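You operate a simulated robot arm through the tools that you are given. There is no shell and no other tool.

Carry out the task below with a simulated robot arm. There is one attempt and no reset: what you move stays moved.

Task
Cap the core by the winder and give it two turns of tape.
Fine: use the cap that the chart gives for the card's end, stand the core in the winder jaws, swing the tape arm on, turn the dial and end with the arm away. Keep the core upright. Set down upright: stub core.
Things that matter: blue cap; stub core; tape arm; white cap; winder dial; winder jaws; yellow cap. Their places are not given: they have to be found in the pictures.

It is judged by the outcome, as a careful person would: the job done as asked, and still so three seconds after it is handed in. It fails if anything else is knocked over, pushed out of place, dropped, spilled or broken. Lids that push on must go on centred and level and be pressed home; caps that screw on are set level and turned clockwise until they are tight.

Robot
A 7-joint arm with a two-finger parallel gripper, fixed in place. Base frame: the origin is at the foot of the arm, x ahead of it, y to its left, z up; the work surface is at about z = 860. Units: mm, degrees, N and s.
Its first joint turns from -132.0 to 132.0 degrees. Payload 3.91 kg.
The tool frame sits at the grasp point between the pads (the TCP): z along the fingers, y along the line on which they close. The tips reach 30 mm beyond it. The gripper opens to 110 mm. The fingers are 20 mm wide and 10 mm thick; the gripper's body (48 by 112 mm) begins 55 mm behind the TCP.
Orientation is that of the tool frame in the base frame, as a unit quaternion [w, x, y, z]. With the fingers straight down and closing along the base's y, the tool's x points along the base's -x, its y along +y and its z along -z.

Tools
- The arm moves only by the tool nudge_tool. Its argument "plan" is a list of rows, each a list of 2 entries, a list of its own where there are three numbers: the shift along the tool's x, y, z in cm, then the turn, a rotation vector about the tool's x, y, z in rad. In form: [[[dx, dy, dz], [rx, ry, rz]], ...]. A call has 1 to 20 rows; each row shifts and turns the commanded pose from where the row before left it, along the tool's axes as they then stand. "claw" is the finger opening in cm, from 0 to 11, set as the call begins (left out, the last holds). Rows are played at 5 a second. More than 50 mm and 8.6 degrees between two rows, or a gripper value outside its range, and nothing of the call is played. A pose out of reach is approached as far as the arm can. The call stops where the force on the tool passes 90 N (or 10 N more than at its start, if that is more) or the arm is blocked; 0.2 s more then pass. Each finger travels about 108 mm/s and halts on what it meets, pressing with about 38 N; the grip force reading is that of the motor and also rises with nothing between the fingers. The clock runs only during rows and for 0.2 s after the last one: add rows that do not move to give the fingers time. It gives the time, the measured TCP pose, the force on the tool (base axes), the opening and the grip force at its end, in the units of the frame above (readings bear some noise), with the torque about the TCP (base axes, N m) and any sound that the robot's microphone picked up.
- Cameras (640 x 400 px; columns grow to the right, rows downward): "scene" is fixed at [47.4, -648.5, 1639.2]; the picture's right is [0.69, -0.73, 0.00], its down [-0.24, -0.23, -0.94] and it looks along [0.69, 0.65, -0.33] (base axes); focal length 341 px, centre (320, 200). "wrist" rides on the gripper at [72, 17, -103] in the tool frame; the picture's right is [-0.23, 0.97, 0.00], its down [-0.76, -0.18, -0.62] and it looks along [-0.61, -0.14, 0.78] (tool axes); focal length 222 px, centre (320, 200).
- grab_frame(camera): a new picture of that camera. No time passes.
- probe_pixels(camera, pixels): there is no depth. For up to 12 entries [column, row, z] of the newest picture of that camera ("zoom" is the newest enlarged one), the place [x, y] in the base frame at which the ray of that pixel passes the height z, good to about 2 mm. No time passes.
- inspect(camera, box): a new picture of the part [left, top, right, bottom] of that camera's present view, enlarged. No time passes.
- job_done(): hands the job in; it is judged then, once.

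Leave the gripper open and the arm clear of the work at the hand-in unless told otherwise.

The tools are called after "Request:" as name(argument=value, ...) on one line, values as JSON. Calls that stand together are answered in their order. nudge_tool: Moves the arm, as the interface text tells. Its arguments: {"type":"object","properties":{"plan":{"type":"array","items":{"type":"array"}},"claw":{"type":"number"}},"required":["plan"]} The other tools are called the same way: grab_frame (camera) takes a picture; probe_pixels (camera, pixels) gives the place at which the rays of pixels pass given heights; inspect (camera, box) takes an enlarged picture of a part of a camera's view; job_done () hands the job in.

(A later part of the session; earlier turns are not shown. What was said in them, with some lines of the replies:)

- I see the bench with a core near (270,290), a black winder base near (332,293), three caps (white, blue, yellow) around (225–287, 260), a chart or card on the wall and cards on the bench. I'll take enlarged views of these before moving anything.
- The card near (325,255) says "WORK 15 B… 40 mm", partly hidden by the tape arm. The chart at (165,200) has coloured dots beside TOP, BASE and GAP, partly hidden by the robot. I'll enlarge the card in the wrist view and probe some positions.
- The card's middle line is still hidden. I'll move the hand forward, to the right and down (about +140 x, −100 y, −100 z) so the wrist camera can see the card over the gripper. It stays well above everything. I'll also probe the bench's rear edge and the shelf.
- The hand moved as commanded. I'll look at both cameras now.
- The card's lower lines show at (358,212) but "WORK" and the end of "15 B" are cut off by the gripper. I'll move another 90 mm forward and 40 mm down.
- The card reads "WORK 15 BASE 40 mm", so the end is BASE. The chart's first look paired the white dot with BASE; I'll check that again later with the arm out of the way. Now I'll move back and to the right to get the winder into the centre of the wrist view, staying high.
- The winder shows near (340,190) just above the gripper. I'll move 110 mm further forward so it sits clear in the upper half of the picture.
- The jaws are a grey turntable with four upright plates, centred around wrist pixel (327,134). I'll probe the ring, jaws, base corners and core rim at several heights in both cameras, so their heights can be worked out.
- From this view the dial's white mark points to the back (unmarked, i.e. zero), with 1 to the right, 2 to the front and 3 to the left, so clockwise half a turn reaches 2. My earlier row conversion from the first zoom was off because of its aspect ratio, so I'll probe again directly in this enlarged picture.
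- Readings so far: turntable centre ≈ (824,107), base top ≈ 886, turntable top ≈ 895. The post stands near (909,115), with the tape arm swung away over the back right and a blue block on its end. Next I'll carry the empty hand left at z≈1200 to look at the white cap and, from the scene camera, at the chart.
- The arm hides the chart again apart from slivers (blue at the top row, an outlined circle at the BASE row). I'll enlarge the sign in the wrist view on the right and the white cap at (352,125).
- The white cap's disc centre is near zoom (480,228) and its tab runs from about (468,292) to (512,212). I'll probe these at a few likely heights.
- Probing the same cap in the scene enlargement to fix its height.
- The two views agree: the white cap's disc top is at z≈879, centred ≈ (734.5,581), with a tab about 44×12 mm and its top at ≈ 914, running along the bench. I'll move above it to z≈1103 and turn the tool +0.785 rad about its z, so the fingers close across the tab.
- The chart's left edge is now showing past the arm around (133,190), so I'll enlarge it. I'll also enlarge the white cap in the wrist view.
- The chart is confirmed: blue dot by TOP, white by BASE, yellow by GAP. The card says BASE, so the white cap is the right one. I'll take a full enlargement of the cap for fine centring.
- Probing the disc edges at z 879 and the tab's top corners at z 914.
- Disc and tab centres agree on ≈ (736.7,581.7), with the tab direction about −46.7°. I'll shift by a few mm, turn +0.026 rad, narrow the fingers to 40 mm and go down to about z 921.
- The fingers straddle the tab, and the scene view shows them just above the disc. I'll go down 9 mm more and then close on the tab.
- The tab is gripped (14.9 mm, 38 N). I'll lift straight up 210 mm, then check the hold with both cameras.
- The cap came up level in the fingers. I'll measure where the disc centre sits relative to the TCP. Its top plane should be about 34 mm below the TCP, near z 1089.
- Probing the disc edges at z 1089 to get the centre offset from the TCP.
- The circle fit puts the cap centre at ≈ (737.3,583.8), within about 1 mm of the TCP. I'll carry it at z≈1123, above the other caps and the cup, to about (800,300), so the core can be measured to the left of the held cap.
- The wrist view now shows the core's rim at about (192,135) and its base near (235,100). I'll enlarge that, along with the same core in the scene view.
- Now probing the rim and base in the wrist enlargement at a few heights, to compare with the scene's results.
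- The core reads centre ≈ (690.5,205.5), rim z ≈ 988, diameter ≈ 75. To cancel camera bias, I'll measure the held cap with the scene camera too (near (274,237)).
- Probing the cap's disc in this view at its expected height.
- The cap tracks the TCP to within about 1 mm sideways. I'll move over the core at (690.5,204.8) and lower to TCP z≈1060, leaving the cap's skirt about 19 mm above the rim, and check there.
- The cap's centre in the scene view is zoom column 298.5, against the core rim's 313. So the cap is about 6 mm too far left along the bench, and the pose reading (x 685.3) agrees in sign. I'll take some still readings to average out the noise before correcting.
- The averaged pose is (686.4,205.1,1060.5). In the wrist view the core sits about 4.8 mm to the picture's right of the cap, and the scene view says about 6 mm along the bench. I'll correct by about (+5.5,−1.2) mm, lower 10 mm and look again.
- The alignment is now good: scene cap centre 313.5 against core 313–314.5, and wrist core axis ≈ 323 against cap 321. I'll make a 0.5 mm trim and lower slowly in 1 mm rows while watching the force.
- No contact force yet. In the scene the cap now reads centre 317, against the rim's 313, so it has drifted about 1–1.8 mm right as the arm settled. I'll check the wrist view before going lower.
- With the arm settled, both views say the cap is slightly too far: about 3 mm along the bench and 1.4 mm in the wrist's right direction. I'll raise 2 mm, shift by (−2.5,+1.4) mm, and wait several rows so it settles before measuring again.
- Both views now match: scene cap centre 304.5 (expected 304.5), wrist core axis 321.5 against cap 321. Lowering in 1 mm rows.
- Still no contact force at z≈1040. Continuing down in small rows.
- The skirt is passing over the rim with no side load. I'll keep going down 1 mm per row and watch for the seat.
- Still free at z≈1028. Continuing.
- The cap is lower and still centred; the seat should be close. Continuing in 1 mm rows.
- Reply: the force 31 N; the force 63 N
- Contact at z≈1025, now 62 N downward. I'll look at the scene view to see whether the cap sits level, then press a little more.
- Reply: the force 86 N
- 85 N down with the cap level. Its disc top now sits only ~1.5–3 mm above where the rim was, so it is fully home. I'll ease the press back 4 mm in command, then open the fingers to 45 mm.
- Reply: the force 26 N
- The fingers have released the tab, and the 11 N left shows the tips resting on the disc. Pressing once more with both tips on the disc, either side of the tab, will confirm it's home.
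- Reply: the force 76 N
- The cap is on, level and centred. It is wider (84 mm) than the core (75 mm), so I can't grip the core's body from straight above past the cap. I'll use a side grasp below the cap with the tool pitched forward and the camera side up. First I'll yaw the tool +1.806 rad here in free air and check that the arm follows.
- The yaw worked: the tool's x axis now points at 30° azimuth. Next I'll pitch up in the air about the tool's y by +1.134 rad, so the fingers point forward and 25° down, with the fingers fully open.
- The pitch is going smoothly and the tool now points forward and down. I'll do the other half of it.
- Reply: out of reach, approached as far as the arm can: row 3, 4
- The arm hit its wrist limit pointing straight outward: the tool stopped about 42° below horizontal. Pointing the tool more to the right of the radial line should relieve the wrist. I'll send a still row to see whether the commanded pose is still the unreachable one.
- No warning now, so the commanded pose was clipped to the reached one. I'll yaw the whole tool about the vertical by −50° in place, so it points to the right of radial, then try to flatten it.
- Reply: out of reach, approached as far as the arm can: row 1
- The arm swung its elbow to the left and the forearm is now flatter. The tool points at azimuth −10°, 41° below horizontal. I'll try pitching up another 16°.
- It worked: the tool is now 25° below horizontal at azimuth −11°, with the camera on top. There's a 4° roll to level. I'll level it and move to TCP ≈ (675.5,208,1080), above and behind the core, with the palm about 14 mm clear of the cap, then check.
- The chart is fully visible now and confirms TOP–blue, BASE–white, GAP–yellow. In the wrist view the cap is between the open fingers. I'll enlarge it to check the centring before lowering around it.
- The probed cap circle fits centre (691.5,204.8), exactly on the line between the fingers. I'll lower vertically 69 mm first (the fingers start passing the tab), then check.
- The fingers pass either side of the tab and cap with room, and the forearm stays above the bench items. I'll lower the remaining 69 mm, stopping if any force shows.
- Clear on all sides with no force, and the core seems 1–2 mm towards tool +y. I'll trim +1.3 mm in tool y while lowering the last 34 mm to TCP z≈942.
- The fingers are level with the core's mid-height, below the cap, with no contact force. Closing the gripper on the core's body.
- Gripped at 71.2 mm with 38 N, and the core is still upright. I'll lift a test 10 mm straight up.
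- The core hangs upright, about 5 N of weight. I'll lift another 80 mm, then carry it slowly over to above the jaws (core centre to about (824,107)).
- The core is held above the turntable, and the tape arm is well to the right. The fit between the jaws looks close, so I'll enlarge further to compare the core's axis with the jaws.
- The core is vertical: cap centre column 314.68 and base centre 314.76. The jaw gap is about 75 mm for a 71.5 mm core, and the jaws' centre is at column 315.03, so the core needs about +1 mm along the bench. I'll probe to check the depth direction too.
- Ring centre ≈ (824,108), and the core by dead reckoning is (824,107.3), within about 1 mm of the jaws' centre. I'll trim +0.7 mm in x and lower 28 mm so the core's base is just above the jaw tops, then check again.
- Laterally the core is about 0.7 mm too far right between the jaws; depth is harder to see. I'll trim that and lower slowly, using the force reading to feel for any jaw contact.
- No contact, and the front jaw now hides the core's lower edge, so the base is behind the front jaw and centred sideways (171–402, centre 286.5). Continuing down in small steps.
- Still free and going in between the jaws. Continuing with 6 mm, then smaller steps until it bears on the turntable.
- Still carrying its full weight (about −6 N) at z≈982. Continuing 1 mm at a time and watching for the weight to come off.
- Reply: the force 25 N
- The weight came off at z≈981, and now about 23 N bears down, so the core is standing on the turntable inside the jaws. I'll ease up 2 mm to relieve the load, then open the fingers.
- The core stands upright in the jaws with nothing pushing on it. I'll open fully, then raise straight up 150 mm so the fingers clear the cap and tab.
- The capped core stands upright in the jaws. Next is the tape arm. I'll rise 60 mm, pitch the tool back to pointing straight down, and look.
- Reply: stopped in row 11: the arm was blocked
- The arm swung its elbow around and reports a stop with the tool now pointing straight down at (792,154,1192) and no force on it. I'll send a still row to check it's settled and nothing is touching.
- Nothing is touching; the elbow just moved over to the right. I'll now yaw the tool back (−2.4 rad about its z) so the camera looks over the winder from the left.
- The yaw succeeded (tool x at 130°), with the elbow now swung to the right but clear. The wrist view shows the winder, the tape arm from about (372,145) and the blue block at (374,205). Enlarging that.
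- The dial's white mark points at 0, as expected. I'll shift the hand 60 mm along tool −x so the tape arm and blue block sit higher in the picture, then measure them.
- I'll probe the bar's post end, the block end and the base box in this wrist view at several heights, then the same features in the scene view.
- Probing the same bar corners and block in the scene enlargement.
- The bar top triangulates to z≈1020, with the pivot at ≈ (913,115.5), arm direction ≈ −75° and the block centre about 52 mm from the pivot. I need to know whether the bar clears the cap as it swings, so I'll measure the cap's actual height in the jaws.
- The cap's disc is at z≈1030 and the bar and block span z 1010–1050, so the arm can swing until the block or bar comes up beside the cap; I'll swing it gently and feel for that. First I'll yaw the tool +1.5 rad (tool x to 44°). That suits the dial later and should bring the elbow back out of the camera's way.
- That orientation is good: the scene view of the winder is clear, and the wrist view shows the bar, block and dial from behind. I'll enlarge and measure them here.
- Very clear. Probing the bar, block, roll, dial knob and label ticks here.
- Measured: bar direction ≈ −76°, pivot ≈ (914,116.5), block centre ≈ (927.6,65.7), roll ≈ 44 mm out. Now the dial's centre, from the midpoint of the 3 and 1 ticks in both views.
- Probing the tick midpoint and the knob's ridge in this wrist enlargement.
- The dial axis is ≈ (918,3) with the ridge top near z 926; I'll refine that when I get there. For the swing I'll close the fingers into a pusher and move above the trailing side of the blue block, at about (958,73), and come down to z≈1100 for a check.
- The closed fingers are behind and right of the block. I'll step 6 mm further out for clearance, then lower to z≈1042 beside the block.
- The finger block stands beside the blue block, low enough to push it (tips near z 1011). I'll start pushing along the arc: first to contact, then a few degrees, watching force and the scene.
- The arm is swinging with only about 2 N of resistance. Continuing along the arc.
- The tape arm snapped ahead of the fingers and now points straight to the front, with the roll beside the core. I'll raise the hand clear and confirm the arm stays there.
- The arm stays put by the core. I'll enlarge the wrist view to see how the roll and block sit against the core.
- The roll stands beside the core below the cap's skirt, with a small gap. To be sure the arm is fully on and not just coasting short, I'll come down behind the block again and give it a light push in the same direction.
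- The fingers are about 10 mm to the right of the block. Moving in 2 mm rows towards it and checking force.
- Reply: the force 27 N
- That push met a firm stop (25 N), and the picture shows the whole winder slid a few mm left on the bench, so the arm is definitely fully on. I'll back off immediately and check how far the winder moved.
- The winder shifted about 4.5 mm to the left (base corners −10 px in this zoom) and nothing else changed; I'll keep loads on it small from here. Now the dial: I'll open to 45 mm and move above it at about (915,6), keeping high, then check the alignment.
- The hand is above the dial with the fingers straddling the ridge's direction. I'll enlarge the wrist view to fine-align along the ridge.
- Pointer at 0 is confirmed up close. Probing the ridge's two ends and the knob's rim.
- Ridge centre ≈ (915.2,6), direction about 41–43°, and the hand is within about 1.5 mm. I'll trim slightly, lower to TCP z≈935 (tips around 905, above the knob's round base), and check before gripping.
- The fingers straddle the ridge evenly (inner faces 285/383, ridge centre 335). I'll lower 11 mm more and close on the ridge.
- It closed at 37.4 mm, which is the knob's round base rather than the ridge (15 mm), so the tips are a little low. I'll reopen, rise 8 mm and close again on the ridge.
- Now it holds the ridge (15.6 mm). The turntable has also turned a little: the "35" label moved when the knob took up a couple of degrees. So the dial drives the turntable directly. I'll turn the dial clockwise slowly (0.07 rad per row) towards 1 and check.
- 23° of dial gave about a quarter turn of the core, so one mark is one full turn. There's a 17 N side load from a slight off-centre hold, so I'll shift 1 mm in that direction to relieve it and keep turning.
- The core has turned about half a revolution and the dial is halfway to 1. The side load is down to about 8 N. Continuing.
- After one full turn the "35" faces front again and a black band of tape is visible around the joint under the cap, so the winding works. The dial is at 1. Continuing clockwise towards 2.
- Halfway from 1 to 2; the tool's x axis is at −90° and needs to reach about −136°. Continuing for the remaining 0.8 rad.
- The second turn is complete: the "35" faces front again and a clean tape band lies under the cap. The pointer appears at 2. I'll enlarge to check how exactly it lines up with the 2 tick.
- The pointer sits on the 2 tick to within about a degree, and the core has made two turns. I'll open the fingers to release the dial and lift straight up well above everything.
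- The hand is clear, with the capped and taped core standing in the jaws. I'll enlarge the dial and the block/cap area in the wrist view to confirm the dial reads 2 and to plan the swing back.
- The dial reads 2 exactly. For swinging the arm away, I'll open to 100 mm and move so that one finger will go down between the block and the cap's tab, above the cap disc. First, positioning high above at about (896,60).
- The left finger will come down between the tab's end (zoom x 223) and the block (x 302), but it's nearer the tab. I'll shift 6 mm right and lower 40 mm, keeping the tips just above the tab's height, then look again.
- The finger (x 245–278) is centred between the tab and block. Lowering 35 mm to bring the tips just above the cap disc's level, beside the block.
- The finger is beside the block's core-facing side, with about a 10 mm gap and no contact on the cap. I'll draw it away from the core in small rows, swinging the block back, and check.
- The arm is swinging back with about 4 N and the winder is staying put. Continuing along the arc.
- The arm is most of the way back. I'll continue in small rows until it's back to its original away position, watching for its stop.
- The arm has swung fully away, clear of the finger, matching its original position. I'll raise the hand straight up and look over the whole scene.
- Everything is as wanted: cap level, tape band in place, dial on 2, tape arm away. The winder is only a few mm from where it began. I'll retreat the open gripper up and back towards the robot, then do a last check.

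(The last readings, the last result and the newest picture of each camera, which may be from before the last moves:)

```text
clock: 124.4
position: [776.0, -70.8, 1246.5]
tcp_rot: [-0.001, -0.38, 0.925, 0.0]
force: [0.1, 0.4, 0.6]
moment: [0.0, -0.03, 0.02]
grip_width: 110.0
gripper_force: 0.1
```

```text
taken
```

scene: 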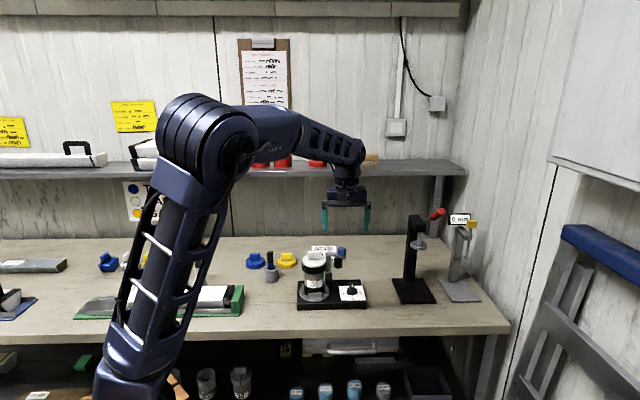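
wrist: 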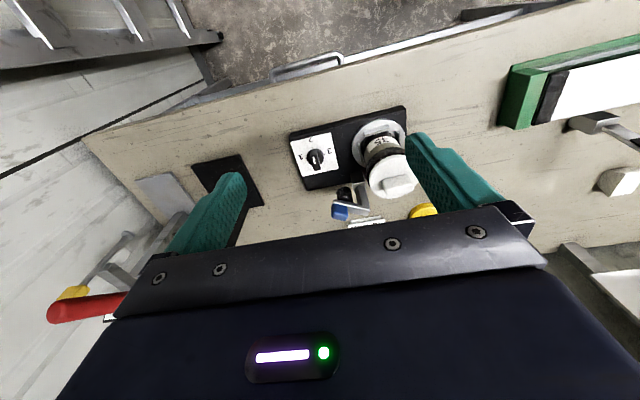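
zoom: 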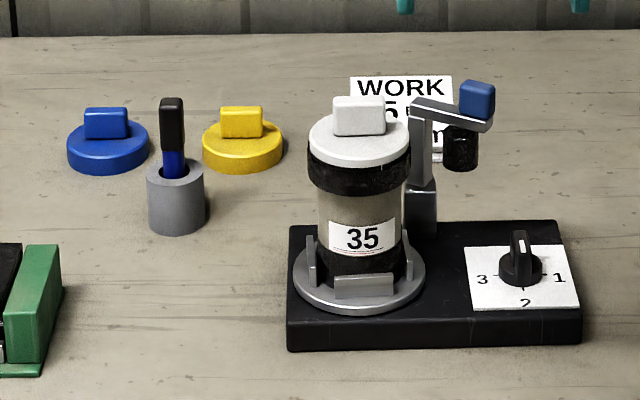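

Final state:
- The white (BASE) cap sits level on the core, with tape around the joint.
- The core stands upright in the jaws, the dial is on 2, and the tape arm is away.
- The blue and yellow caps, the cup and the card are untouched, and the winder is about 4–5 mm from where it started.
- The gripper is open and clear of the work.

Handing in.

Request:
job_done()

```text
The job is handed in.
```

The job is handed in: the core has its cap and two turns of tape, and stands upright in the winder jaws.

- **Cap:** The card says BASE and the chart pairs BASE with white, so I used the white cap. It went on level and centred, and I pressed it home at about 85 N.
- **Tape:** I swung the tape arm on and turned the dial clockwise from 0 to 2. The core made two full turns, and a band of tape now covers the joint under the cap.
- **End state:** The tape arm is back in its away position, the dial points at 2, and the gripper is open and clear. The blue and yellow caps, the cup and the card look undisturbed in the last pictures.

**Winder moved:** While checking that the tape arm was fully on, I pushed it against its stop. The whole winder slid about 4–5 mm to the left and turned by a degree or two. I left it there rather than risk disturbing the finished work.
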